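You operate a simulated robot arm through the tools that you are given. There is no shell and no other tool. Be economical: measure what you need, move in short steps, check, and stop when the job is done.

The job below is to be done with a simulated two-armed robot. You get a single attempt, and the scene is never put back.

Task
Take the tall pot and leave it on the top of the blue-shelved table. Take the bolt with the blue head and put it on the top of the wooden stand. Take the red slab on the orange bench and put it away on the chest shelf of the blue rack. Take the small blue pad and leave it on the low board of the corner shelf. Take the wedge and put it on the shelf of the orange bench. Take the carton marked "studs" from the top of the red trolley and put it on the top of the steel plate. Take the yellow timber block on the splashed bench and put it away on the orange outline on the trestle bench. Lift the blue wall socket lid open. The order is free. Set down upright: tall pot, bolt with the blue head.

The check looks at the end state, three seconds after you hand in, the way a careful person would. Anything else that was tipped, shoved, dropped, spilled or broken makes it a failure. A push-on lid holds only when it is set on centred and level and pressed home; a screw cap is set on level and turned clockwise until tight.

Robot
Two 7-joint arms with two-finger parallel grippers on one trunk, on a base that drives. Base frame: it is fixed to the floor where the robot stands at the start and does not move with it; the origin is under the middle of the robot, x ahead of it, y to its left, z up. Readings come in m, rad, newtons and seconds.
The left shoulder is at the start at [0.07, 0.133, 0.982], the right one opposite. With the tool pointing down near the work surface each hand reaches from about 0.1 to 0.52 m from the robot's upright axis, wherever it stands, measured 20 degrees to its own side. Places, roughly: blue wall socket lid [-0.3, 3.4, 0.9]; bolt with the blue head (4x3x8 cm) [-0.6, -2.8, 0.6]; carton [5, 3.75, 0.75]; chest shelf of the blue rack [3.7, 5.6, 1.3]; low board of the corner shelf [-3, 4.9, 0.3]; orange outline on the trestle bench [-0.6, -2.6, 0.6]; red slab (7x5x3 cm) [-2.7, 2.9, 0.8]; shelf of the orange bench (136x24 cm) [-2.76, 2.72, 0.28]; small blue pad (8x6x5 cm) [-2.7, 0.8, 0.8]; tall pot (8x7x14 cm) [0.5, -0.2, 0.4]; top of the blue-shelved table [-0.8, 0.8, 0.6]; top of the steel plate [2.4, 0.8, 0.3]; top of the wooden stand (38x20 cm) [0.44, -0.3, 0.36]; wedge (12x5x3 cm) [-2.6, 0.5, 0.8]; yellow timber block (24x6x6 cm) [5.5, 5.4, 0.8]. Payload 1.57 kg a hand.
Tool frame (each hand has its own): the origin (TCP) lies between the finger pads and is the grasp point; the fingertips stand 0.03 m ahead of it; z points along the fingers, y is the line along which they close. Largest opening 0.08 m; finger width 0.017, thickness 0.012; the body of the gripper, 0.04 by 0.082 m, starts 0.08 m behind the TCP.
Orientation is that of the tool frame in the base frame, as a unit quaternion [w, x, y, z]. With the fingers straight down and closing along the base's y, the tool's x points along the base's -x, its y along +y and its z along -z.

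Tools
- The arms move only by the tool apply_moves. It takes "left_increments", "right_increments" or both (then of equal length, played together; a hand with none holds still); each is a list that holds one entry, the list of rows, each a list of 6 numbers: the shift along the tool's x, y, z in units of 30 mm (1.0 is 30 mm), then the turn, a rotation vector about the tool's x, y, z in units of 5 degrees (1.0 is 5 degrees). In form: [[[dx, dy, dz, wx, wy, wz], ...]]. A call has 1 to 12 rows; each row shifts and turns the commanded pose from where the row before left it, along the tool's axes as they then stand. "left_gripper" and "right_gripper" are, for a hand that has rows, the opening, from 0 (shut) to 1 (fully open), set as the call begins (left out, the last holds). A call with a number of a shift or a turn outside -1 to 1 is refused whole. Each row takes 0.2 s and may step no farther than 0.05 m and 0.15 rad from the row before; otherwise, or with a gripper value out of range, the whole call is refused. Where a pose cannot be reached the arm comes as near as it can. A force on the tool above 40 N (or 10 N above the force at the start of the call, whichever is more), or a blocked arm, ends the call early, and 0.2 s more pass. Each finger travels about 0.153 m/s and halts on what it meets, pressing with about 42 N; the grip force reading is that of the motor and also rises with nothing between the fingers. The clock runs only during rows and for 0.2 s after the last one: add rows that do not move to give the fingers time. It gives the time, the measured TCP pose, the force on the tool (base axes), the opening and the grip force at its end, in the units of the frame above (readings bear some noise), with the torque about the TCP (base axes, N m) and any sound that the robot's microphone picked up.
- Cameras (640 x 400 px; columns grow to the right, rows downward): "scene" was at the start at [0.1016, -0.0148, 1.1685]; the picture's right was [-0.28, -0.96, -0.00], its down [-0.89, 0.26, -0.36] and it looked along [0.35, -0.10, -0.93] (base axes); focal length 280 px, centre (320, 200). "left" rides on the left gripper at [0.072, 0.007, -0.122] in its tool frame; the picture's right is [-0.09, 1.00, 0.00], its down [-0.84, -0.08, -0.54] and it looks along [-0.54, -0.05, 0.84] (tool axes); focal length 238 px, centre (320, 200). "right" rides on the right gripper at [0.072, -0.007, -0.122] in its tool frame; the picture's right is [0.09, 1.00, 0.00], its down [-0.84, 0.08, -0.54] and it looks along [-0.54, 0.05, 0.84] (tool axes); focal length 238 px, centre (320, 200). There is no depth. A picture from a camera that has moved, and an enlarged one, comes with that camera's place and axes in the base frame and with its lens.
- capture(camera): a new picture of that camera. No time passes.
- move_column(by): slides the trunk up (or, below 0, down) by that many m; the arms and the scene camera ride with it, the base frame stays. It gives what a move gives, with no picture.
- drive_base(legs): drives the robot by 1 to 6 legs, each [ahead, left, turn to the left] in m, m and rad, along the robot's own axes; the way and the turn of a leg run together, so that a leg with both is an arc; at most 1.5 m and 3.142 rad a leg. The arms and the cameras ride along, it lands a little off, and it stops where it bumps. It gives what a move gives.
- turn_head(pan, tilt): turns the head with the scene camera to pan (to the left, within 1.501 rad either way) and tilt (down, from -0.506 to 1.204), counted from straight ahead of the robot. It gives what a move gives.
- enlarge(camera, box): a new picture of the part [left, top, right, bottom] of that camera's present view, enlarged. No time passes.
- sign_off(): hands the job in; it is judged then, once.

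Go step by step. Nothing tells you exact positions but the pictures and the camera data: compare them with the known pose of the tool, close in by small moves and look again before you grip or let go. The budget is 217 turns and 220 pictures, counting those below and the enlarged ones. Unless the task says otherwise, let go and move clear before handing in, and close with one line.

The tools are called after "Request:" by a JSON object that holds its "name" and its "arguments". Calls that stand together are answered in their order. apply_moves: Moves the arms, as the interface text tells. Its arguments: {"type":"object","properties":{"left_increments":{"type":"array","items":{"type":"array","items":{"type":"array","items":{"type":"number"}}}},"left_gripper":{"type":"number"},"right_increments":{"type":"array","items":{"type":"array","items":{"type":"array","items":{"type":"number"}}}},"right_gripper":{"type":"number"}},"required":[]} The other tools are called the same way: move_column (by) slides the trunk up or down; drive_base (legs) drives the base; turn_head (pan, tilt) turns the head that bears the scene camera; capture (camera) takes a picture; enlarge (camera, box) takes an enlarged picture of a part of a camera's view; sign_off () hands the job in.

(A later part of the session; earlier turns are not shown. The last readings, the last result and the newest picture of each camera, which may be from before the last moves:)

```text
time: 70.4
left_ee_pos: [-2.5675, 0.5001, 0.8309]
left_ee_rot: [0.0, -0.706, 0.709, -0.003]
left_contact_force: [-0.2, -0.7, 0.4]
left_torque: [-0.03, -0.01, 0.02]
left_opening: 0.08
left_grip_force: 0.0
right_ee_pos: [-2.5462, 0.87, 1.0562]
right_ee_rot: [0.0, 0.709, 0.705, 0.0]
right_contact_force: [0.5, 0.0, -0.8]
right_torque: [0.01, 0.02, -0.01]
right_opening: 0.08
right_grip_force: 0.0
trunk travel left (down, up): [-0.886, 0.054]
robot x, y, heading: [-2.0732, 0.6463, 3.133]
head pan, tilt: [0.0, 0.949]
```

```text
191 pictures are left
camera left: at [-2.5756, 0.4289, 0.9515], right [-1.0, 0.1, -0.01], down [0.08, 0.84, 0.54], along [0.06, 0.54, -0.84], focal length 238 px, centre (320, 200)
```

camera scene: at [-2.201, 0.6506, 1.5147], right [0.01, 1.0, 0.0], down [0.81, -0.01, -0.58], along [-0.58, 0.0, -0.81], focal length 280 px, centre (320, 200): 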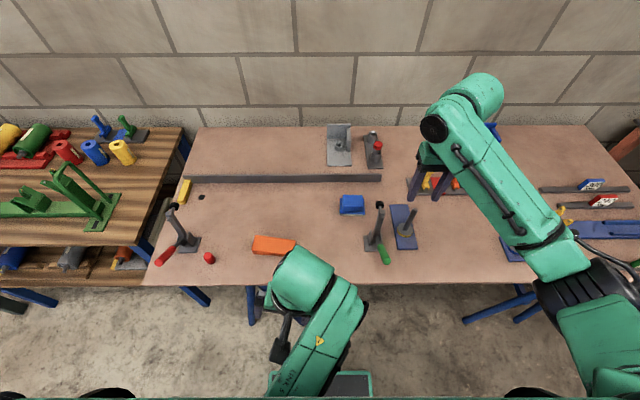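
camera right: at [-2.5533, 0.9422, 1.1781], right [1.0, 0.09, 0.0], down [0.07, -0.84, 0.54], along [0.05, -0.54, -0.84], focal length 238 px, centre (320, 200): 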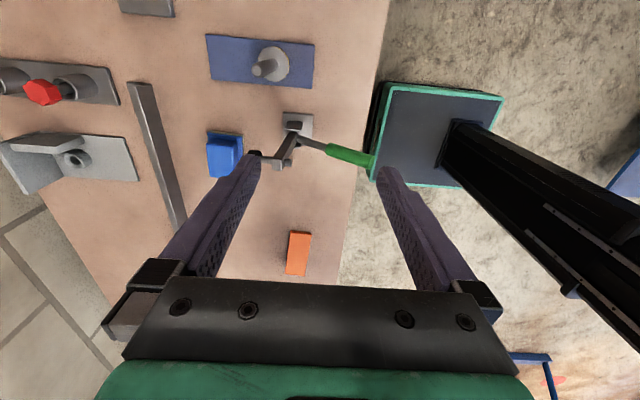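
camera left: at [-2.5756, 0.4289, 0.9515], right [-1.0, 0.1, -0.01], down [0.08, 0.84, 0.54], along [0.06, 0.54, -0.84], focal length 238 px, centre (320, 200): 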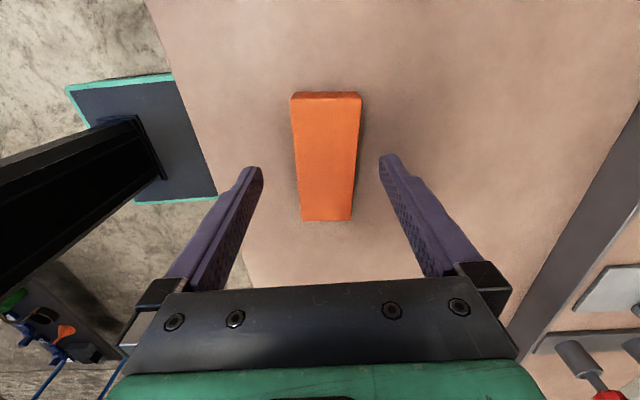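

Centred well. I descend another 2.5 cm and check the height against the bench.

Request:
{"name": "apply_moves", "arguments": {"left_increments": [[[0, 0, 0.4, 0, 0, 0], [0, 0, 0.4, 0, 0, 0], [0, 0, 0, 0, 0, 0]]]}}

Request:
{"name": "capture", "arguments": {"camera": "left"}}

Request:
{"name": "enlarge", "arguments": {"camera": "scene", "box": [200, 180, 400, 300]}}

```text
time: 71.2
left_ee_pos: [-2.5671, 0.501, 0.805]
left_ee_rot: [0.001, -0.706, 0.708, -0.004]
left_contact_force: [-0.1, -0.3, -0.2]
left_torque: [0.0, -0.01, 0.01]
left_opening: 0.0799
left_grip_force: 0.1
right_ee_pos: [-2.5466, 0.8696, 1.0563]
right_ee_rot: [-0.001, 0.71, 0.705, 0.0]
right_contact_force: [-0.2, -0.2, -0.1]
right_torque: [0.0, 0.02, 0.0]
right_opening: 0.0798
right_grip_force: 0.0
trunk travel left (down, up): [-0.886, 0.054]
robot x, y, heading: [-2.0769, 0.6461, 3.136]
head pan, tilt: [0.0, 0.949]
```

```text
190 pictures are left
camera left: at [-2.575, 0.4292, 0.9271], right [-1.0, 0.1, -0.01], down [0.08, 0.84, 0.54], along [0.06, 0.54, -0.84], focal length 238 px, centre (320, 200)
```

left: 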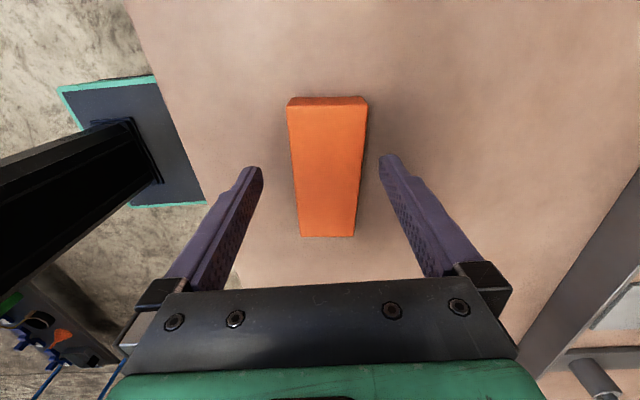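

```text
3.20 times, centred on (300, 240) of scene
camera zoom: at [-2.2009, 0.6503, 1.5146], right [0.01, 1.0, 0.0], down [0.81, -0.01, -0.58], along [-0.58, 0.0, -0.81], focal length 896 px, centre (384, 72)
```

zoom: 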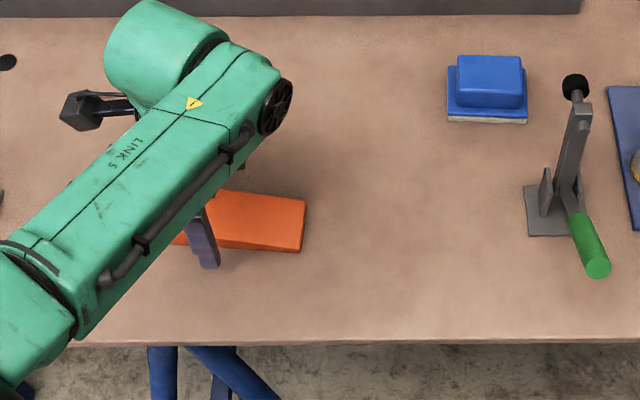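

The wedge is lower than assumed (top ≈ 0.76). I descend 2.8 cm more and close.

Request:
{"name": "apply_moves", "arguments": {"left_increments": [[[0, 0, 0.4, 0, 0, 0], [0, 0, 0.3, 0, 0, 0], [0, 0, 0.2, 0, 0, 0], [0, 0, 0, 0, 0, 0]]]}}

Request:
{"name": "capture", "arguments": {"camera": "left"}}

Request:
{"name": "enlarge", "arguments": {"camera": "scene", "box": [200, 180, 400, 300]}}

```text
time: 72.2
left_ee_pos: [-2.566, 0.4985, 0.7799]
left_ee_rot: [0.0, -0.706, 0.709, -0.003]
left_contact_force: [-0.9, -0.1, 7.2]
left_torque: [0.05, 0.36, 0.07]
left_opening: 0.08
left_grip_force: 0.1
right_ee_pos: [-2.5462, 0.8695, 1.0564]
right_ee_rot: [0.0, 0.71, 0.704, -0.001]
right_contact_force: [-0.7, 0.4, 0.4]
right_torque: [-0.01, 0.0, -0.03]
right_opening: 0.0798
right_grip_force: 0.1
trunk travel left (down, up): [-0.886, 0.054]
robot x, y, heading: [-2.0766, 0.6485, 3.138]
head pan, tilt: [0.0, 0.949]
```

```text
188 pictures are left
camera left: at [-2.5746, 0.4279, 0.9021], right [-1.0, 0.1, 0.0], down [0.08, 0.84, 0.54], along [0.05, 0.54, -0.84], focal length 238 px, centre (320, 200)
```

left: 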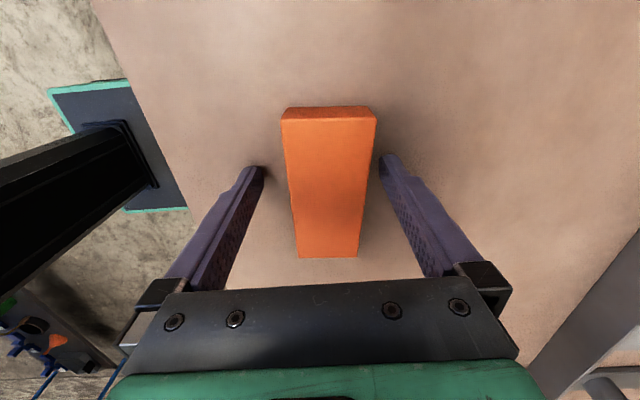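

```text
3.20 times, centred on (300, 240) of scene
camera zoom: at [-2.1997, 0.6507, 1.5149], right [0.01, 1.0, 0.0], down [0.81, -0.01, -0.58], along [-0.58, 0.0, -0.81], focal length 896 px, centre (384, 72)
```

zoom: 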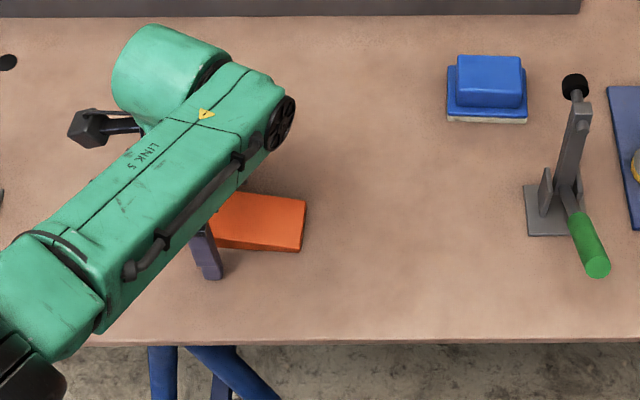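

Fingertips touch the bench (top z ≈ 0.750). I lift 2 mm and close on the wedge, then lift.

Request:
{"name": "apply_moves", "arguments": {"left_increments": [[[0, 0, -0.1, 0, 0, 0], [0, 0, 0, 0, 0, 0], [0, 0, 0, 0, 0, 0], [0, 0, 0, 0, 0, 0]]], "left_gripper": 0}}

Request:
{"name": "apply_moves", "arguments": {"left_increments": [[[0, 0, -0.5, 0, 0, 0], [0, 0, -0.8, 0, 0, 0], [0, 0, -0.9, 0, 0, 0], [0, 0, -0.9, 0, 0, 0], [0, 0, -0.9, 0, 0, 0], [0, 0, -0.9, 0, 0, 0], [0, 0, -0.9, 0, 0, 0]]]}}

Request:
{"name": "capture", "arguments": {"camera": "left"}}

```text
time: 73.2
left_ee_pos: [-2.5676, 0.498, 0.7804]
left_ee_rot: [0.002, -0.706, 0.708, -0.004]
left_contact_force: [-0.4, -0.6, -0.1]
left_torque: [-0.07, -0.03, 0.05]
left_opening: 0.0502
left_grip_force: 42.1
right_ee_pos: [-2.5491, 0.869, 1.0553]
right_ee_rot: [0.0, 0.709, 0.705, 0.001]
right_contact_force: [-0.1, 0.0, 0.0]
right_torque: [0.01, 0.0, -0.02]
right_opening: 0.0801
right_grip_force: 0.1
trunk travel left (down, up): [-0.886, 0.054]
robot x, y, heading: [-2.0761, 0.648, 3.135]
head pan, tilt: [0.0, 0.949]
```

```text
time: 74.8
left_ee_pos: [-2.5699, 0.4989, 0.9551]
left_ee_rot: [0.002, -0.706, 0.708, -0.005]
left_contact_force: [-0.1, 0.0, -9.0]
left_torque: [-0.09, -0.02, 0.0]
left_opening: 0.0501
left_grip_force: 41.9
right_ee_pos: [-2.5479, 0.8694, 1.0542]
right_ee_rot: [0.0, 0.71, 0.705, 0.001]
right_contact_force: [0.8, 0.0, 0.4]
right_torque: [-0.01, -0.04, -0.02]
right_opening: 0.08
right_grip_force: 0.1
trunk travel left (down, up): [-0.886, 0.054]
robot x, y, heading: [-2.0778, 0.651, 3.133]
head pan, tilt: [0.0, 0.949]
```

```text
186 pictures are left
camera left: at [-2.5777, 0.4275, 1.0777], right [-1.0, 0.1, -0.01], down [0.08, 0.84, 0.54], along [0.06, 0.54, -0.84], focal length 238 px, centre (320, 200)
```

left: 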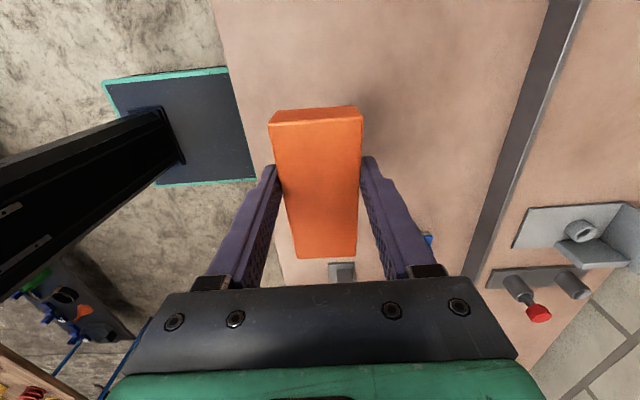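

Wedge held (≈0.9 kg). Now the pad at ≈[-2.70, 0.76]: I advance 0.1 m and bring the right hand above it.

Request:
{"name": "drive_base", "arguments": {"legs": [[0.1, 0, 0]]}}

Request:
{"name": "apply_moves", "arguments": {"right_increments": [[[-0.9, -0.45, 0, 0, 0, 0], [-0.9, -0.45, 0, 0, 0, 0], [-0.9, -0.45, 0.3, 0, 0, 0], [-0.9, -0.38, 0.8, 0, 0, 0], [0, 0, 0.8, 0, 0, 0], [0, 0, 0.8, 0, 0, 0], [0, 0, 0, 0, 0, 0]]]}}

Request:
{"name": "capture", "arguments": {"camera": "right"}}

Request:
{"name": "capture", "arguments": {"camera": "scene"}}

```text
time: 76.0
left_ee_pos: [-2.6688, 0.5011, 0.9567]
left_ee_rot: [0.001, -0.705, 0.709, -0.003]
left_contact_force: [0.5, 0.4, -8.9]
left_torque: [-0.07, 0.01, -0.03]
left_opening: 0.0498
left_grip_force: 41.0
right_ee_pos: [-2.6466, 0.8714, 1.0575]
right_ee_rot: [-0.001, 0.71, 0.704, 0.0]
right_contact_force: [0.4, 0.5, 0.2]
right_torque: [-0.01, 0.01, -0.01]
right_opening: 0.0799
right_grip_force: 0.0
trunk travel left (down, up): [-0.886, 0.054]
robot x, y, heading: [-2.1785, 0.6542, 3.134]
head pan, tilt: [0.0, 0.949]
```

```text
time: 77.6
left_ee_pos: [-2.6723, 0.5013, 0.9551]
left_ee_rot: [0.002, -0.705, 0.709, -0.005]
left_contact_force: [-0.1, -0.3, -9.3]
left_torque: [-0.07, 0.03, -0.01]
left_opening: 0.0499
left_grip_force: 41.6
right_ee_pos: [-2.7013, 0.7623, 0.9718]
right_ee_rot: [-0.001, 0.709, 0.705, 0.001]
right_contact_force: [0.2, 0.3, -0.4]
right_torque: [0.03, 0.0, 0.0]
right_opening: 0.08
right_grip_force: 0.1
trunk travel left (down, up): [-0.886, 0.054]
robot x, y, heading: [-2.1745, 0.6534, 3.131]
head pan, tilt: [0.0, 0.949]
```

```text
185 pictures are left
camera right: at [-2.7075, 0.8349, 1.0947], right [1.0, 0.08, 0.0], down [0.07, -0.84, 0.54], along [0.05, -0.54, -0.84], focal length 238 px, centre (320, 200)
```

right: 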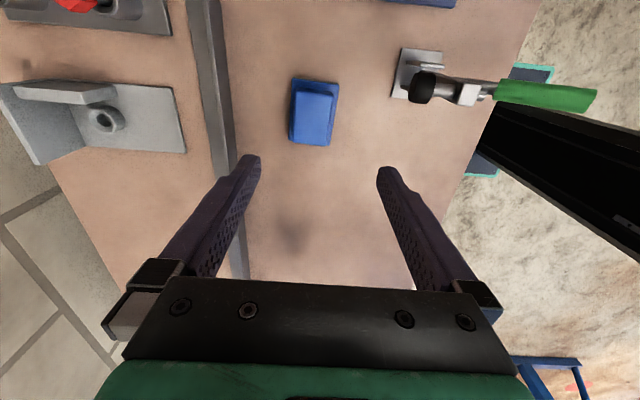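

```text
184 pictures are left
camera scene: at [-2.304, 0.6502, 1.5144], right [0.01, 1.0, 0.0], down [0.81, -0.01, -0.58], along [-0.58, 0.01, -0.81], focal length 280 px, centre (320, 200)
```

scene: 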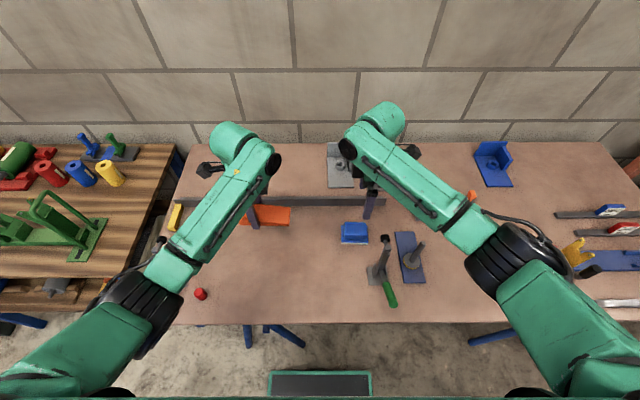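

Pad centre ≈ [-2.708, 0.769]; both sides are clear for the fingers. I fine-align and descend.

Request:
{"name": "apply_moves", "arguments": {"right_increments": [[[0.25, -0.23, 0.5, 0, 0, 0], [0, 0, 0.9, 0, 0, 0], [0, 0, 0.9, 0, 0, 0], [0, 0, 0.9, 0, 0, 0], [0, 0, 0.9, 0, 0, 0], [0, 0, 0.9, 0, 0, 0], [0, 0, 0, 0, 0, 0]]]}}

Request:
{"name": "capture", "arguments": {"camera": "right"}}

```text
time: 79.2
left_ee_pos: [-2.6708, 0.5006, 0.956]
left_ee_rot: [0.002, -0.705, 0.709, -0.004]
left_contact_force: [-0.5, 0.0, -9.5]
left_torque: [-0.08, 0.0, 0.0]
left_opening: 0.0497
left_grip_force: 42.3
right_ee_pos: [-2.7091, 0.771, 0.8251]
right_ee_rot: [0.0, 0.71, 0.704, 0.0]
right_contact_force: [0.8, 0.1, -0.5]
right_torque: [-0.02, -0.04, -0.01]
right_opening: 0.0801
right_grip_force: 0.0
trunk travel left (down, up): [-0.886, 0.054]
robot x, y, heading: [-2.1719, 0.6479, 3.136]
head pan, tilt: [0.0, 0.949]
```

```text
183 pictures are left
camera right: at [-2.7156, 0.8438, 0.947], right [1.0, 0.09, 0.0], down [0.07, -0.84, 0.54], along [0.05, -0.54, -0.84], focal length 238 px, centre (320, 200)
```

right: 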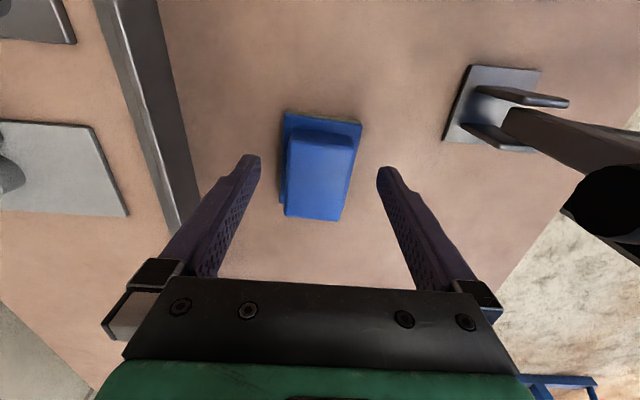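

Aligned. I descend the last 3.7 cm, close and lift.

Request:
{"name": "apply_moves", "arguments": {"right_increments": [[[0, 0, 0.5, 0, 0, 0], [0, 0, 0.5, 0, 0, 0], [0, 0, 0.2, 0, 0, 0], [0, 0, 0, 0, 0, 0]]]}}

Request:
{"name": "apply_moves", "arguments": {"right_increments": [[[0, 0, 0, 0, 0, 0], [0, 0, 0, 0, 0, 0], [0, 0, 0, 0, 0, 0], [0, 0, 0, 0, 0, 0]]], "right_gripper": 0}}

Request:
{"name": "apply_moves", "arguments": {"right_increments": [[[0, 0, -0.5, 0, 0, 0], [0, 0, -0.8, 0, 0, 0], [0, 0, -0.9, 0, 0, 0], [0, 0, -0.9, 0, 0, 0], [0, 0, -0.9, 0, 0, 0], [0, 0, -0.9, 0, 0, 0], [0, 0, -0.9, 0, 0, 0]]]}}

Request:
{"name": "capture", "arguments": {"camera": "right"}}

```text
time: 80.2
left_ee_pos: [-2.671, 0.5006, 0.9554]
left_ee_rot: [0.002, -0.705, 0.709, -0.004]
left_contact_force: [-0.3, 0.2, -9.0]
left_torque: [-0.06, -0.03, 0.01]
left_opening: 0.0498
left_grip_force: 42.2
right_ee_pos: [-2.7015, 0.7613, 0.8105]
right_ee_rot: [0.005, 0.704, 0.71, 0.0]
right_contact_force: [-1.0, -0.6, 0.4]
right_torque: [-0.04, -0.01, 0.0]
right_opening: 0.0799
right_grip_force: 0.0
right hand out of reach, approached as far as the arm can: row 1, 2, 3
trunk travel left (down, up): [-0.886, 0.054]
robot x, y, heading: [-2.1752, 0.6492, 3.134]
head pan, tilt: [0.0, 0.949]
```

```text
time: 81.2
left_ee_pos: [-2.6704, 0.5006, 0.9558]
left_ee_rot: [0.002, -0.705, 0.709, -0.004]
left_contact_force: [0.0, -0.3, -9.1]
left_torque: [-0.07, 0.01, -0.04]
left_opening: 0.0497
left_grip_force: 41.7
right_ee_pos: [-2.7012, 0.761, 0.811]
right_ee_rot: [0.006, 0.703, 0.711, 0.0]
right_contact_force: [-0.2, -0.3, 1.5]
right_torque: [0.04, 0.11, -0.03]
right_opening: 0.0454
right_grip_force: 42.1
trunk travel left (down, up): [-0.886, 0.054]
robot x, y, heading: [-2.1761, 0.6483, 3.135]
head pan, tilt: [0.0, 0.949]
```

```text
time: 82.8
left_ee_pos: [-2.6707, 0.5015, 0.9552]
left_ee_rot: [0.002, -0.705, 0.709, -0.004]
left_contact_force: [-0.3, 0.1, -9.1]
left_torque: [-0.07, -0.02, 0.0]
left_opening: 0.0496
left_grip_force: 42.0
right_ee_pos: [-2.7039, 0.7662, 0.9836]
right_ee_rot: [0.0, 0.71, 0.705, 0.002]
right_contact_force: [0.6, 0.4, -1.4]
right_torque: [0.03, 0.01, 0.01]
right_opening: 0.0452
right_grip_force: 41.8
trunk travel left (down, up): [-0.886, 0.054]
robot x, y, heading: [-2.1754, 0.6502, 3.133]
head pan, tilt: [0.0, 0.949]
```

```text
182 pictures are left
camera right: at [-2.711, 0.8398, 1.1051], right [1.0, 0.08, 0.0], down [0.07, -0.84, 0.54], along [0.05, -0.54, -0.84], focal length 238 px, centre (320, 200)
```

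right: 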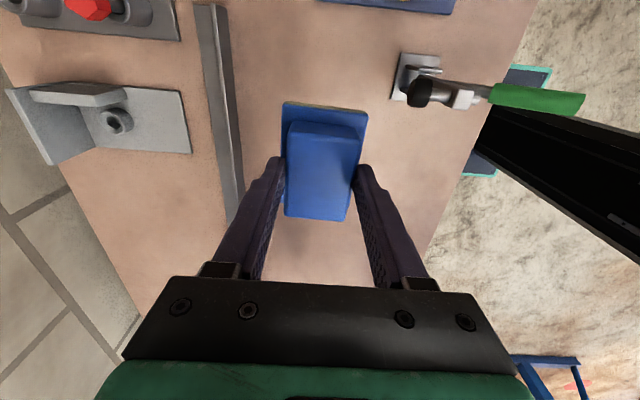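

Pad held. I back off the bench and drive north along the aisle to the orange bench, then look.

Request:
{"name": "drive_base", "arguments": {"legs": [[-0.42, 0, 0], [0, -1.0, 0], [0, -0.6, 0]]}}

Request:
{"name": "turn_head", "arguments": {"pan": -0.45, "tilt": 0.65}}

Request:
{"name": "capture", "arguments": {"camera": "scene"}}

```text
time: 93.1
left_ee_pos: [-2.2403, 2.0859, 0.9552]
left_ee_rot: [-0.001, 0.711, -0.704, 0.004]
left_contact_force: [0.4, -0.2, -8.9]
left_torque: [-0.08, 0.02, 0.06]
left_opening: 0.0499
left_grip_force: 42.0
right_ee_pos: [-2.2793, 2.3535, 0.9821]
right_ee_rot: [0.0, 0.705, 0.71, 0.001]
right_contact_force: [-0.1, -0.9, -0.7]
right_torque: [0.03, 0.0, 0.01]
right_opening: 0.0448
right_grip_force: 42.0
trunk travel left (down, up): [-0.886, 0.054]
robot x, y, heading: [-1.7473, 2.2446, -3.135]
head pan, tilt: [0.0, 0.949]
```

```text
time: 94.0
left_ee_pos: [-2.2402, 2.0876, 0.9549]
left_ee_rot: [-0.003, 0.711, -0.703, 0.004]
left_contact_force: [-0.1, 0.1, -9.0]
left_torque: [-0.12, 0.0, 0.03]
left_opening: 0.0495
left_grip_force: 41.7
right_ee_pos: [-2.2787, 2.353, 0.9829]
right_ee_rot: [-0.001, 0.705, 0.71, 0.0]
right_contact_force: [0.1, -0.6, -1.1]
right_torque: [0.0, 0.0, 0.04]
right_opening: 0.045
right_grip_force: 42.3
trunk travel left (down, up): [-0.886, 0.054]
robot x, y, heading: [-1.7499, 2.2443, -3.135]
head pan, tilt: [-0.45, 0.649]
```

```text
181 pictures are left
camera scene: at [-1.8816, 2.2802, 1.5385], right [0.43, 0.9, 0.0], down [0.55, -0.26, -0.8], along [-0.72, 0.34, -0.61], focal length 280 px, centre (320, 200)
```

scene: 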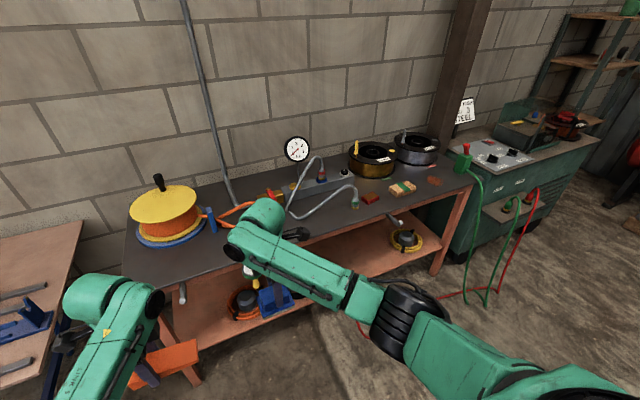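

The red slab is near [-2.69, 2.92] and the shelf lies under the bench top, so I need a forward-pitched grasp to place there. I go back to the clear pink bench to re-grip both items with pitched fingers, turning the hands back on the way.

Request:
{"name": "drive_base", "arguments": {"legs": [[0, 1.0, 0], [0, 0.6, 0]]}}

Request:
{"name": "apply_moves", "arguments": {"left_increments": [[[0, 0, 0, 0, 0, -1], [0, 0, 0, 0, 0, -1], [0, 0, 0, 0, 0, -1], [0, 0, 0, 0, 0, -1], [0, 0, 0, 0, 0, -1], [0, 0, 0, 0, 0, -1], [0, 0, 0, 0, 0, -1], [0, 0, 0, 0, 0, -1], [0, 0, 0, 0, 0, -1]]], "right_increments": [[[0, 0, 0, 0, 0, 1], [0, 0, 0, 0, 0, 1], [0, 0, 0, 0, 0, 1], [0, 0, 0, 0, 0, 1], [0, 0, 0, 0, 0, 1], [0, 0, 0, 0, 0, 1], [0, 0, 0, 0, 0, 1], [0, 0, 0, 0, 0, 1], [0, 0, 0, 0, 0, 1]]]}}

Request:
{"name": "apply_moves", "arguments": {"left_increments": [[[0, 0, 0, 0, 0, -1], [0, 0, 0, 0, 0, -1], [0, 0, 0, 0, 0, -1], [0, 0, 0, 0, 0, -1], [0, 0, 0, 0, 0, -1], [0, 0, 0, 0, 0, -1], [0, 0, 0, 0, 0, -1], [0, 0, 0, 0, 0, -1], [0, 0, 0, 0, 0, -1]]], "right_increments": [[[0, 0, 0, 0, 0, 1], [0, 0, 0, 0, 0, 1], [0, 0, 0, 0, 0, 1], [0, 0, 0, 0, 0, 1], [0, 0, 0, 0, 0, 1], [0, 0, 0, 0, 0, 1], [0, 0, 0, 0, 0, 1], [0, 0, 0, 0, 0, 1], [0, 0, 0, 0, 0, 1]]]}}

Request:
{"name": "turn_head", "arguments": {"pan": 0.0, "tilt": 0.8}}

Request:
{"name": "capture", "arguments": {"camera": "scene"}}

```text
time: 102.3
left_ee_pos: [-2.2351, 0.4743, 0.9556]
left_ee_rot: [-0.002, 0.711, -0.704, 0.005]
left_contact_force: [-0.3, 1.1, -9.1]
left_torque: [-0.07, -0.02, 0.02]
left_opening: 0.0497
left_grip_force: 41.4
right_ee_pos: [-2.2731, 0.7411, 0.982]
right_ee_rot: [0.0, 0.704, 0.71, 0.0]
right_contact_force: [-0.2, -0.5, -1.0]
right_torque: [0.01, -0.03, -0.01]
right_opening: 0.0448
right_grip_force: 42.0
trunk travel left (down, up): [-0.886, 0.054]
robot x, y, heading: [-1.7452, 0.6287, -3.131]
head pan, tilt: [-0.45, 0.649]
```

```text
time: 104.3
left_ee_pos: [-2.2358, 0.4744, 0.9552]
left_ee_rot: [0.0, 0.926, -0.377, 0.005]
left_contact_force: [-0.5, -0.3, -9.5]
left_torque: [-0.03, -0.06, 0.01]
left_opening: 0.0496
left_grip_force: 42.2
right_ee_pos: [-2.2731, 0.7413, 0.9821]
right_ee_rot: [-0.001, 0.923, 0.385, 0.002]
right_contact_force: [0.0, 0.9, -0.7]
right_torque: [-0.03, 0.02, -0.01]
right_opening: 0.0447
right_grip_force: 41.9
trunk travel left (down, up): [-0.886, 0.054]
robot x, y, heading: [-1.7439, 0.6334, -3.133]
head pan, tilt: [-0.45, 0.649]
```

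```text
time: 106.3
left_ee_pos: [-2.2355, 0.4751, 0.9559]
left_ee_rot: [0.002, 1.0, 0.006, 0.004]
left_contact_force: [0.3, -0.1, -9.3]
left_torque: [0.0, -0.07, 0.02]
left_opening: 0.0498
left_grip_force: 42.2
right_ee_pos: [-2.274, 0.7415, 0.982]
right_ee_rot: [-0.001, 1.0, 0.004, 0.001]
right_contact_force: [-0.9, -0.6, -1.0]
right_torque: [0.03, -0.02, -0.01]
right_opening: 0.0448
right_grip_force: 40.5
trunk travel left (down, up): [-0.886, 0.054]
robot x, y, heading: [-1.7448, 0.6307, -3.135]
head pan, tilt: [-0.45, 0.649]
```

```text
time: 107.2
left_ee_pos: [-2.2366, 0.474, 0.9549]
left_ee_rot: [0.001, 1.0, 0.005, 0.003]
left_contact_force: [0.7, -0.2, -8.0]
left_torque: [0.0, -0.14, 0.02]
left_opening: 0.0497
left_grip_force: 41.8
right_ee_pos: [-2.2735, 0.7413, 0.9833]
right_ee_rot: [0.0, 1.0, 0.004, 0.0]
right_contact_force: [0.5, 0.1, 0.0]
right_torque: [0.03, 0.02, 0.0]
right_opening: 0.0451
right_grip_force: 41.5
trunk travel left (down, up): [-0.886, 0.054]
robot x, y, heading: [-1.7403, 0.6328, -3.134]
head pan, tilt: [0.0, 0.799]
```

```text
180 pictures are left
camera scene: at [-1.8787, 0.6305, 1.526], right [-0.01, 1.0, 0.0], down [0.72, 0.0, -0.7], along [-0.7, 0.0, -0.72], focal length 280 px, centre (320, 200)
```

scene: 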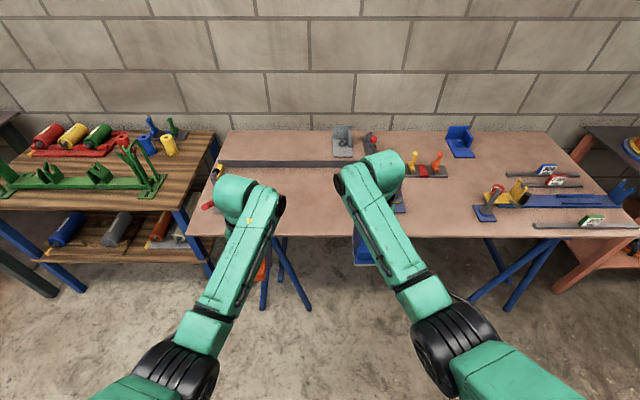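

I move in, shifted a bit left to clear the clamp, and close the left hand inward a little to clear the red plug.

Request:
{"name": "drive_base", "arguments": {"legs": [[0.33, 0.07, 0]]}}

Request:
{"name": "apply_moves", "arguments": {"left_increments": [[[0, -0.85, 0.5, 0, 0, 0], [0, -0.85, 0.8, 0, 0, 0], [0, 0, 0.8, 0, 0, 0], [0, 0, 0.8, 0, 0, 0], [0, 0, 0.8, 0, 0, 0], [0, 0, 0, 0, 0, 0]]], "right_increments": [[[0, 0, 0.5, 0, 0, 0], [0, 0, 0.8, 0, 0, 0], [0, 0, 0.8, 0, 0, 0], [0, 0, 0.8, 0, 0, 0], [0, 0, 0.8, 0, 0, 0], [0, 0, 0, 0, 0, 0]]]}}

Request:
{"name": "capture", "arguments": {"camera": "scene"}}

Request:
{"name": "capture", "arguments": {"camera": "left"}}

Request:
{"name": "capture", "arguments": {"camera": "right"}}

```text
time: 109.4
left_ee_pos: [-2.5645, 0.4065, 0.9551]
left_ee_rot: [0.002, 1.0, 0.004, 0.004]
left_contact_force: [-0.2, -0.2, -8.9]
left_torque: [0.01, -0.09, 0.0]
left_opening: 0.0497
left_grip_force: 42.4
right_ee_pos: [-2.6, 0.6717, 0.9829]
right_ee_rot: [-0.001, 1.0, 0.002, 0.0]
right_contact_force: [-0.5, 0.1, -0.6]
right_torque: [0.04, 0.02, 0.01]
right_opening: 0.0445
right_grip_force: 41.7
trunk travel left (down, up): [-0.886, 0.054]
robot x, y, heading: [-2.0713, 0.5607, -3.141]
head pan, tilt: [0.0, 0.799]
```

```text
time: 110.8
left_ee_pos: [-2.564, 0.4563, 0.8444]
left_ee_rot: [0.002, 1.0, 0.003, 0.004]
left_contact_force: [0.7, 1.0, -8.7]
left_torque: [0.01, -0.07, -0.03]
left_opening: 0.0497
left_grip_force: 41.9
right_ee_pos: [-2.6014, 0.6725, 0.8705]
right_ee_rot: [-0.001, 1.0, 0.001, 0.001]
right_contact_force: [0.1, 0.5, -0.1]
right_torque: [-0.03, 0.05, 0.0]
right_opening: 0.0449
right_grip_force: 41.7
trunk travel left (down, up): [-0.886, 0.054]
robot x, y, heading: [-2.0733, 0.5589, -3.139]
head pan, tilt: [0.0, 0.799]
```

```text
179 pictures are left
camera scene: at [-2.2078, 0.5589, 1.526], right [0.0, 1.0, 0.0], down [0.72, 0.0, -0.7], along [-0.7, 0.0, -0.72], focal length 280 px, centre (320, 200)
```

scene: 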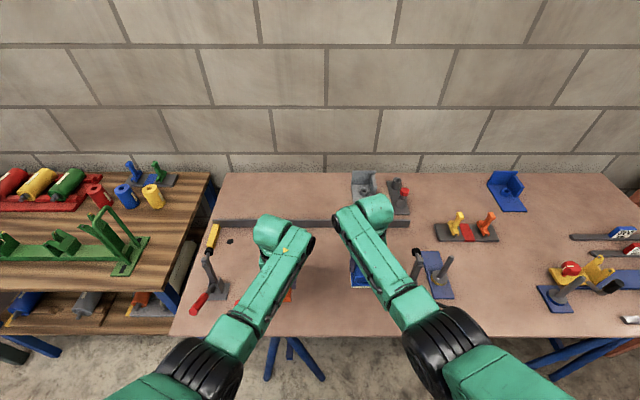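

```text
178 pictures are left
camera left: at [-2.4937, 0.4506, 0.967], right [-0.09, -1.0, 0.0], down [-0.84, 0.07, 0.53], along [-0.53, 0.04, -0.85], focal length 238 px, centre (320, 200)
```

left: 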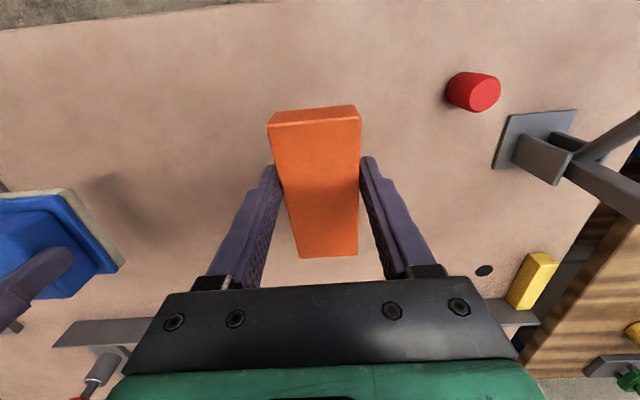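

```text
177 pictures are left
camera right: at [-2.5287, 0.6798, 0.9939], right [0.1, -1.0, 0.0], down [-0.84, -0.08, 0.54], along [-0.54, -0.05, -0.84], focal length 238 px, centre (320, 200)
```

right: 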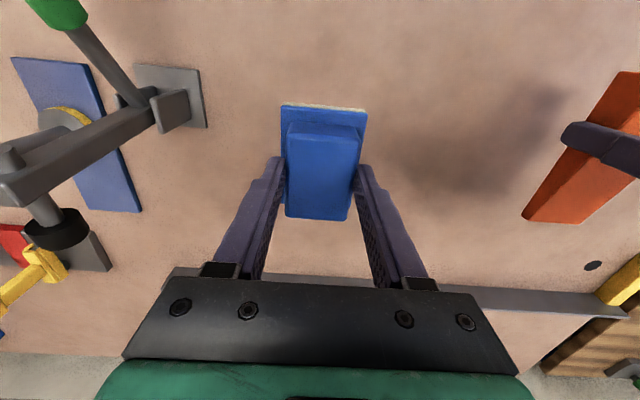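

Both spots are clear. I lower both items to the bench and open slightly.

Request:
{"name": "apply_moves", "arguments": {"left_increments": [[[0, 0, 0.6, 0, 0, 0], [0, 0, 0.6, 0, 0, 0], [0, 0, 0.5, 0, 0, 0], [0, 0, 0.35, 0, 0, 0], [0, 0, 0, 0, 0, 0]]], "right_increments": [[[0, 0, 0.6, 0, 0, 0], [0, 0, 0.6, 0, 0, 0], [0, 0, 0.5, 0, 0, 0], [0, 0, 0.25, 0, 0, 0], [0, 0, 0, 0, 0, 0]]]}}

Request:
{"name": "apply_moves", "arguments": {"left_increments": [[[0, 0, 0, 0, 0, 0], [0, 0, 0, 0, 0, 0], [0, 0, 0, 0, 0, 0]]], "right_increments": [[[0, 0, 0, 0, 0, 0], [0, 0, 0, 0, 0, 0], [0, 0, 0, 0, 0, 0]]], "left_gripper": 0.8, "right_gripper": 0.75}}

```text
time: 112.0
left_ee_pos: [-2.565, 0.4558, 0.7834]
left_ee_rot: [0.002, 1.0, 0.001, 0.005]
left_contact_force: [-1.0, -0.4, -9.8]
left_torque: [0.0, -0.09, -0.02]
left_opening: 0.05
left_grip_force: 42.0
right_ee_pos: [-2.6077, 0.6709, 0.8226]
right_ee_rot: [0.003, 1.0, 0.001, -0.009]
right_contact_force: [-0.3, -0.2, -0.6]
right_torque: [-0.01, -0.02, -0.03]
right_opening: 0.0449
right_grip_force: 41.9
right hand out of reach, approached as far as the arm can: row 4
trunk travel left (down, up): [-0.886, 0.054]
robot x, y, heading: [-2.0717, 0.5567, -3.139]
head pan, tilt: [0.0, 0.799]
```

```text
time: 112.8
left_ee_pos: [-2.5628, 0.4561, 0.7849]
left_ee_rot: [0.002, 1.0, 0.004, 0.004]
left_contact_force: [-0.1, 0.5, -0.3]
left_torque: [0.01, 0.01, 0.01]
left_opening: 0.0642
left_grip_force: 0.0
right_ee_pos: [-2.6075, 0.6701, 0.8227]
right_ee_rot: [0.002, 1.0, 0.002, -0.008]
right_contact_force: [0.3, -0.6, -0.8]
right_torque: [-0.02, 0.0, 0.01]
right_opening: 0.0598
right_grip_force: 0.1
trunk travel left (down, up): [-0.886, 0.054]
robot x, y, heading: [-2.0758, 0.5572, -3.138]
head pan, tilt: [0.0, 0.799]
```

The right hand hit its reach limit just above the bench but the pad is down. I raise both hands, then pitch both 45° forward; afterwards I lower with the trunk.

Request:
{"name": "apply_moves", "arguments": {"left_increments": [[[0, 0, -0.5, 0, 0, 0], [0, 0, -0.95, 0, 0, 0], [0, 0, -0.95, 0, 0, 0], [0, 0, -0.95, 0, 0, 0], [0, 0, -0.95, 0, 0, 0], [0, 0, -0.95, 0, 0, 0], [0, 0, -0.95, 0, 0, 0]]], "right_increments": [[[0, 0, -0.5, 0, 0, 0], [0, 0, -0.95, 0, 0, 0], [0, 0, -0.95, 0, 0, 0], [0, 0, -0.95, 0, 0, 0], [0, 0, -0.95, 0, 0, 0], [0, 0, -0.95, 0, 0, 0], [0, 0, -0.95, 0, 0, 0]]]}}

Request:
{"name": "apply_moves", "arguments": {"left_increments": [[[0, 0, 0, 0, -1, 0], [0, 0, 0, 0, -1, 0], [0, 0, 0, 0, -1, 0], [0, 0, 0, 0, -1, 0], [0, 0, 0, 0, -1, 0], [0, 0, 0, 0, -1, 0], [0, 0, 0, 0, -1, 0], [0, 0, 0, 0, -1, 0], [0, 0, 0, 0, -1, 0]]], "right_increments": [[[0, 0, 0, 0, -1, 0], [0, 0, 0, 0, -1, 0], [0, 0, 0, 0, -1, 0], [0, 0, 0, 0, -1, 0], [0, 0, 0, 0, -1, 0], [0, 0, 0, 0, -1, 0], [0, 0, 0, 0, -1, 0], [0, 0, 0, 0, -1, 0], [0, 0, 0, 0, -1, 0]]]}}

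Request:
{"name": "capture", "arguments": {"camera": "scene"}}

Request:
{"name": "capture", "arguments": {"camera": "left"}}

Request:
{"name": "capture", "arguments": {"camera": "right"}}

```text
time: 114.4
left_ee_pos: [-2.5632, 0.4552, 0.9704]
left_ee_rot: [0.004, 1.0, 0.004, 0.004]
left_contact_force: [-0.1, 0.1, -0.7]
left_torque: [0.0, -0.01, -0.02]
left_opening: 0.0639
left_grip_force: 0.0
right_ee_pos: [-2.6003, 0.6724, 0.8301]
right_ee_rot: [-0.001, 1.0, 0.002, 0.001]
right_contact_force: [-0.9, -0.2, 0.1]
right_torque: [0.0, 0.03, -0.01]
right_opening: 0.0599
right_grip_force: 0.1
right hand out of reach, approached as far as the arm can: row 2, 3, 4, 5, 6, 7
trunk travel left (down, up): [-0.886, 0.054]
robot x, y, heading: [-2.0727, 0.5549, -3.137]
head pan, tilt: [0.0, 0.799]
```

```text
time: 115.3
left_ee_pos: [-2.6161, 0.4409, 1.0415]
left_ee_rot: [0.015, 0.973, 0.011, -0.23]
left_contact_force: [0.8, -0.1, -0.6]
left_torque: [0.0, 0.02, 0.0]
left_opening: 0.0639
left_grip_force: 0.1
right_ee_pos: [-2.6011, 0.6719, 0.8294]
right_ee_rot: [-0.001, 1.0, 0.002, 0.001]
right_contact_force: [0.0, 0.1, 0.0]
right_torque: [0.02, 0.01, -0.03]
right_opening: 0.0601
right_grip_force: 0.0
right hand out of reach, approached as far as the arm can: row 1, 2, 3, 4
trunk travel left (down, up): [-0.886, 0.054]
robot x, y, heading: [-2.0753, 0.5639, -3.14]
head pan, tilt: [0.0, 0.799]
stopped in row 4 (left hand): the arm was blocked; the commanded pose is now the measured one
```

```text
176 pictures are left
camera scene: at [-2.2054, 0.5595, 1.5262], right [0.0, 1.0, 0.0], down [0.72, 0.0, -0.7], along [-0.7, 0.0, -0.72], focal length 280 px, centre (320, 200)
```

scene: 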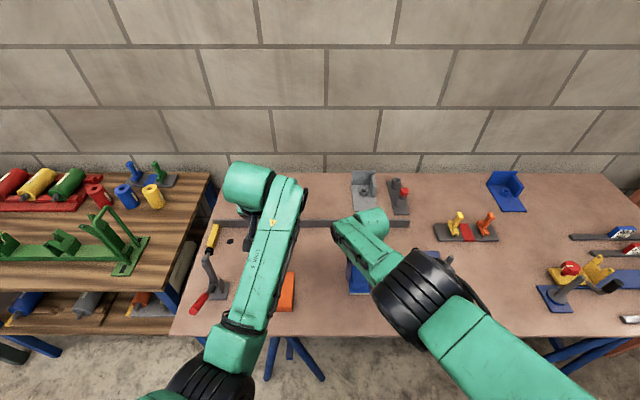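

```text
175 pictures are left
camera left: at [-2.4976, 0.4391, 1.1181], right [-0.05, -1.0, 0.07], down [-0.51, 0.08, 0.86], along [-0.86, 0.01, -0.51], focal length 238 px, centre (320, 200)
```

left: 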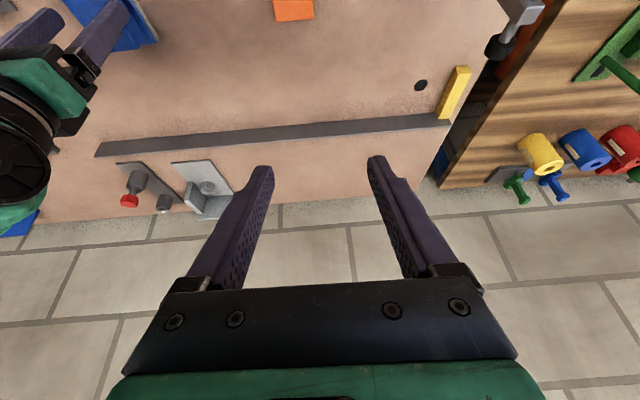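

```text
174 pictures are left
camera right: at [-2.5287, 0.6799, 0.9516], right [0.09, -1.0, 0.0], down [-0.84, -0.08, 0.54], along [-0.54, -0.05, -0.84], focal length 238 px, centre (320, 200)
```

right: 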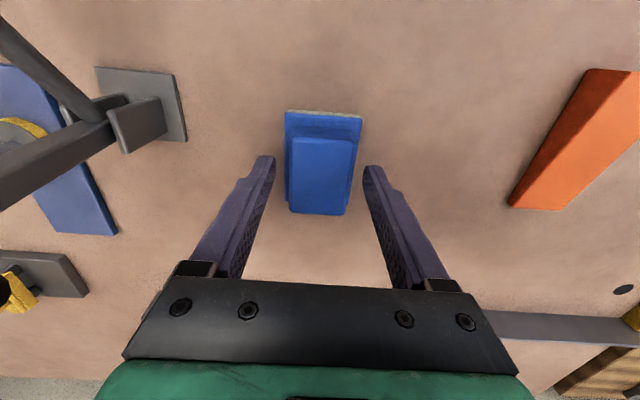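

Something limits the right arm (it did not rise) and the left was blocked in pitching. I probe with a null row to see the state before continuing.

Request:
{"name": "apply_moves", "arguments": {"left_increments": [[[0, 0, 0, 0, 0, 0]]], "right_increments": [[[0.2, 0, -0.1, 0, 0, 0]]]}}

Request:
{"name": "turn_head", "arguments": {"pan": 0.0, "tilt": 1.15}}

Request:
{"name": "capture", "arguments": {"camera": "scene"}}

```text
time: 115.7
left_ee_pos: [-2.6163, 0.4414, 1.0419]
left_ee_rot: [0.015, 0.973, 0.011, -0.23]
left_contact_force: [-0.3, -0.1, 0.1]
left_torque: [0.0, 0.01, 0.0]
left_opening: 0.0643
left_grip_force: 0.2
right_ee_pos: [-2.6013, 0.6729, 0.8297]
right_ee_rot: [-0.001, 1.0, 0.002, 0.0]
right_contact_force: [-0.1, -0.3, 0.1]
right_torque: [-0.02, 0.01, 0.0]
right_opening: 0.0601
right_grip_force: 0.1
right hand out of reach, approached as far as the arm can: row 1
trunk travel left (down, up): [-0.886, 0.054]
robot x, y, heading: [-2.073, 0.559, -3.135]
head pan, tilt: [0.0, 0.799]
```

```text
time: 116.6
left_ee_pos: [-2.6154, 0.4426, 1.0411]
left_ee_rot: [0.015, 0.973, 0.011, -0.23]
left_contact_force: [-0.9, -0.9, -0.8]
left_torque: [0.01, 0.01, -0.03]
left_opening: 0.064
left_grip_force: 0.0
right_ee_pos: [-2.6015, 0.6724, 0.8294]
right_ee_rot: [-0.001, 1.0, 0.002, 0.0]
right_contact_force: [-0.7, 0.6, 0.0]
right_torque: [-0.03, 0.01, -0.02]
right_opening: 0.0601
right_grip_force: 0.1
trunk travel left (down, up): [-0.886, 0.054]
robot x, y, heading: [-2.0744, 0.5604, -3.142]
head pan, tilt: [0.0, 1.15]
```

```text
173 pictures are left
camera scene: at [-2.1847, 0.5597, 1.5014], right [0.0, 1.0, 0.0], down [0.91, 0.0, -0.41], along [-0.41, 0.0, -0.91], focal length 280 px, centre (320, 200)
```

scene: 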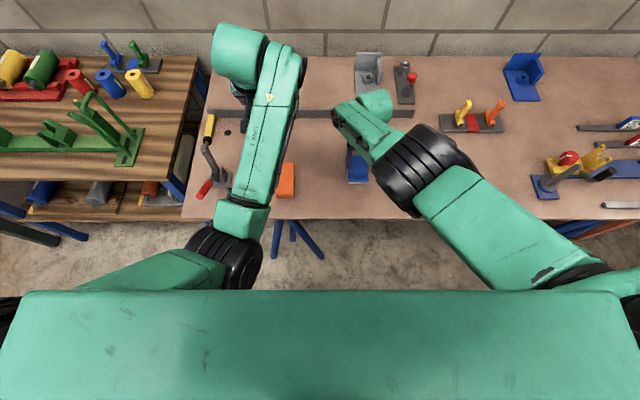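

The right arm's solver seems stuck at a limit. I raise the trunk to clear the pad, then probe several directions.

Request:
{"name": "move_column", "arguments": {"by": 0.05}}

Request:
{"name": "apply_moves", "arguments": {"right_increments": [[[0, 0, 0.3, 0, 0, 0], [0, -0.5, 0, 0, 0, 0], [0.5, 0, 0, 0, 0, 0], [0, 0, 0, 0, 0, 0.8], [0, 0, 0, 0, 0, -0.8], [0, 0, 0, 0, 0.8, 0], [0, 0, 0, 0, -0.8, 0]]]}}

```text
time: 117.5
left_ee_pos: [-2.6167, 0.4423, 1.0915]
left_ee_rot: [0.015, 0.973, 0.01, -0.229]
left_contact_force: [0.6, -0.6, -0.5]
left_torque: [-0.02, -0.04, 0.0]
left_opening: 0.064
left_grip_force: 0.1
right_ee_pos: [-2.602, 0.6739, 0.8794]
right_ee_rot: [-0.001, 1.0, 0.002, 0.0]
right_contact_force: [-0.2, -0.7, 1.6]
right_torque: [0.0, 0.02, 0.02]
right_opening: 0.0603
right_grip_force: 0.1
trunk travel left (down, up): [-0.936, 0.004]
robot x, y, heading: [-2.0741, 0.5591, -3.139]
head pan, tilt: [0.0, 1.15]
```

```text
time: 119.1
left_ee_pos: [-2.6158, 0.4408, 1.0912]
left_ee_rot: [0.015, 0.973, 0.011, -0.23]
left_contact_force: [0.0, 0.4, -0.5]
left_torque: [0.05, 0.0, 0.01]
left_opening: 0.064
left_grip_force: 0.1
right_ee_pos: [-2.6015, 0.6632, 0.8702]
right_ee_rot: [0.015, 0.999, 0.026, -0.015]
right_contact_force: [0.7, 0.0, -0.3]
right_torque: [0.03, 0.02, 0.03]
right_opening: 0.0602
right_grip_force: 0.0
right hand out of reach, approached as far as the arm can: row 3, 6, 7
trunk travel left (down, up): [-0.936, 0.004]
robot x, y, heading: [-2.0742, 0.5573, -3.141]
head pan, tilt: [0.0, 1.15]
```

I back away from the bench so that I can unfold the right arm safely.

Request:
{"name": "drive_base", "arguments": {"legs": [[-0.45, 0, 0]]}}

Request:
{"name": "apply_moves", "arguments": {"right_increments": [[[0, -0.9, 0, 0, 0, 0], [0, -0.9, 0, 0, 0, 0], [0, -0.9, 0, 0, 0, 0], [0, -0.9, 0, 0, 0, 0], [0.5, -0.5, -0.5, 0, 0, 0], [0.5, 0, -0.5, 0, 0, 0], [0.5, 0, -0.5, 0, 0, 0], [0.5, 0, -0.5, 0, 0, 0]]]}}

Request:
{"name": "capture", "arguments": {"camera": "scene"}}

```text
time: 121.8
left_ee_pos: [-2.1688, 0.4441, 1.0907]
left_ee_rot: [0.014, 0.973, 0.007, -0.229]
left_contact_force: [-0.2, -0.1, 1.1]
left_torque: [-0.01, -0.06, 0.0]
left_opening: 0.0639
left_grip_force: 0.0
right_ee_pos: [-2.1511, 0.6655, 0.8684]
right_ee_rot: [0.014, 1.0, 0.023, -0.013]
right_contact_force: [-0.6, 0.4, 0.6]
right_torque: [0.02, -0.03, -0.02]
right_opening: 0.0601
right_grip_force: 0.0
trunk travel left (down, up): [-0.936, 0.004]
robot x, y, heading: [-1.6231, 0.5612, 3.137]
head pan, tilt: [0.0, 1.15]
```

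```text
time: 123.6
left_ee_pos: [-2.1663, 0.4435, 1.0919]
left_ee_rot: [0.015, 0.973, 0.008, -0.23]
left_contact_force: [0.1, -0.4, -0.1]
left_torque: [0.0, -0.03, 0.01]
left_opening: 0.0639
left_grip_force: 0.1
right_ee_pos: [-2.094, 0.7946, 0.9239]
right_ee_rot: [0.014, 1.0, 0.023, -0.014]
right_contact_force: [0.0, -0.6, -0.3]
right_torque: [-0.04, 0.0, -0.01]
right_opening: 0.0599
right_grip_force: 0.0
trunk travel left (down, up): [-0.936, 0.004]
robot x, y, heading: [-1.6241, 0.5597, 3.141]
head pan, tilt: [0.0, 1.15]
```

```text
172 pictures are left
camera scene: at [-1.7334, 0.5601, 1.5514], right [0.0, 1.0, 0.0], down [0.91, 0.0, -0.41], along [-0.41, 0.0, -0.91], focal length 280 px, centre (320, 200)
```

scene: 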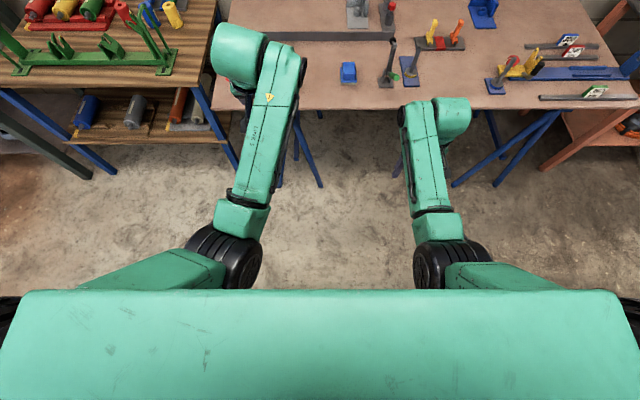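

Freed. I lower the trunk and try pitching both hands to 45° here in free space.

Request:
{"name": "move_column", "arguments": {"by": -0.2}}

Request:
{"name": "apply_moves", "arguments": {"left_increments": [[[0.5, 0, 0.2, 0, 0, 0], [0.5, 0, 0.2, 0, 0, 0], [0, 0, 0, 0, -1, 0], [0, 0, 0, 0, -1, 0], [0, 0, 0, 0, -1, 0], [0, 0, 0, 0, -0.7, 0], [0, 0, 0, 0, 0, 0], [0, 0, 0, 0, 0, 0], [0, 0, 0, 0, 0, 0]]], "right_increments": [[[0, 0, 0, 0, -1, 0], [0, 0, 0, 0, -1, 0], [0, 0, 0, 0, -1, 0], [0, 0, 0, 0, -1, 0], [0, 0, 0, 0, -1, 0], [0, 0, 0, 0, -1, 0], [0, 0, 0, 0, -1, 0], [0, 0, 0, 0, -1, 0], [0, 0, 0, 0, -1, 0]]]}}

Request:
{"name": "capture", "arguments": {"camera": "scene"}}

```text
time: 125.8
left_ee_pos: [-2.1678, 0.4434, 0.8919]
left_ee_rot: [0.015, 0.973, 0.008, -0.23]
left_contact_force: [-0.2, -0.1, -0.7]
left_torque: [0.0, 0.01, 0.03]
left_opening: 0.0636
left_grip_force: 0.1
right_ee_pos: [-2.0949, 0.7944, 0.7234]
right_ee_rot: [0.015, 1.0, 0.024, -0.014]
right_contact_force: [-0.4, -0.4, 0.9]
right_torque: [0.01, 0.0, 0.02]
right_opening: 0.0601
right_grip_force: 0.1
trunk travel left (down, up): [-0.736, 0.204]
robot x, y, heading: [-1.6221, 0.5599, 3.138]
head pan, tilt: [0.0, 1.15]
```

```text
time: 127.8
left_ee_pos: [-2.1456, 0.4437, 0.8656]
left_ee_rot: [0.017, 0.923, 0.006, -0.383]
left_contact_force: [0.1, 0.2, -0.8]
left_torque: [-0.01, 0.0, 0.01]
left_opening: 0.0636
left_grip_force: 0.1
right_ee_pos: [-2.0969, 0.7934, 0.7218]
right_ee_rot: [0.023, 0.918, 0.016, -0.397]
right_contact_force: [0.0, 0.5, -0.4]
right_torque: [0.0, -0.01, 0.0]
right_opening: 0.0599
right_grip_force: 0.0
trunk travel left (down, up): [-0.736, 0.204]
robot x, y, heading: [-1.6222, 0.56, 3.133]
head pan, tilt: [0.0, 1.15]
```

```text
171 pictures are left
camera scene: at [-1.734, 0.5601, 1.3514], right [0.0, 1.0, 0.0], down [0.91, 0.0, -0.41], along [-0.41, 0.0, -0.91], focal length 280 px, centre (320, 200)
```

scene: 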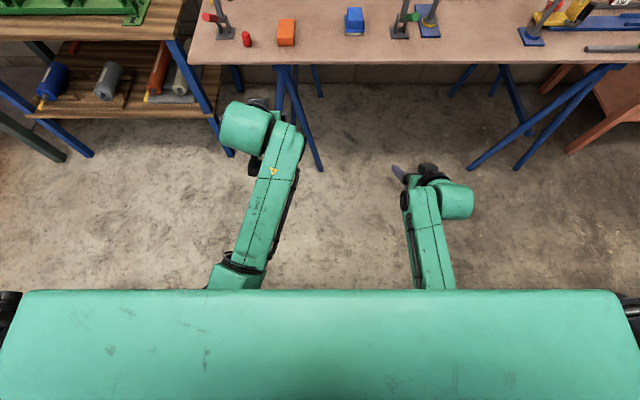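

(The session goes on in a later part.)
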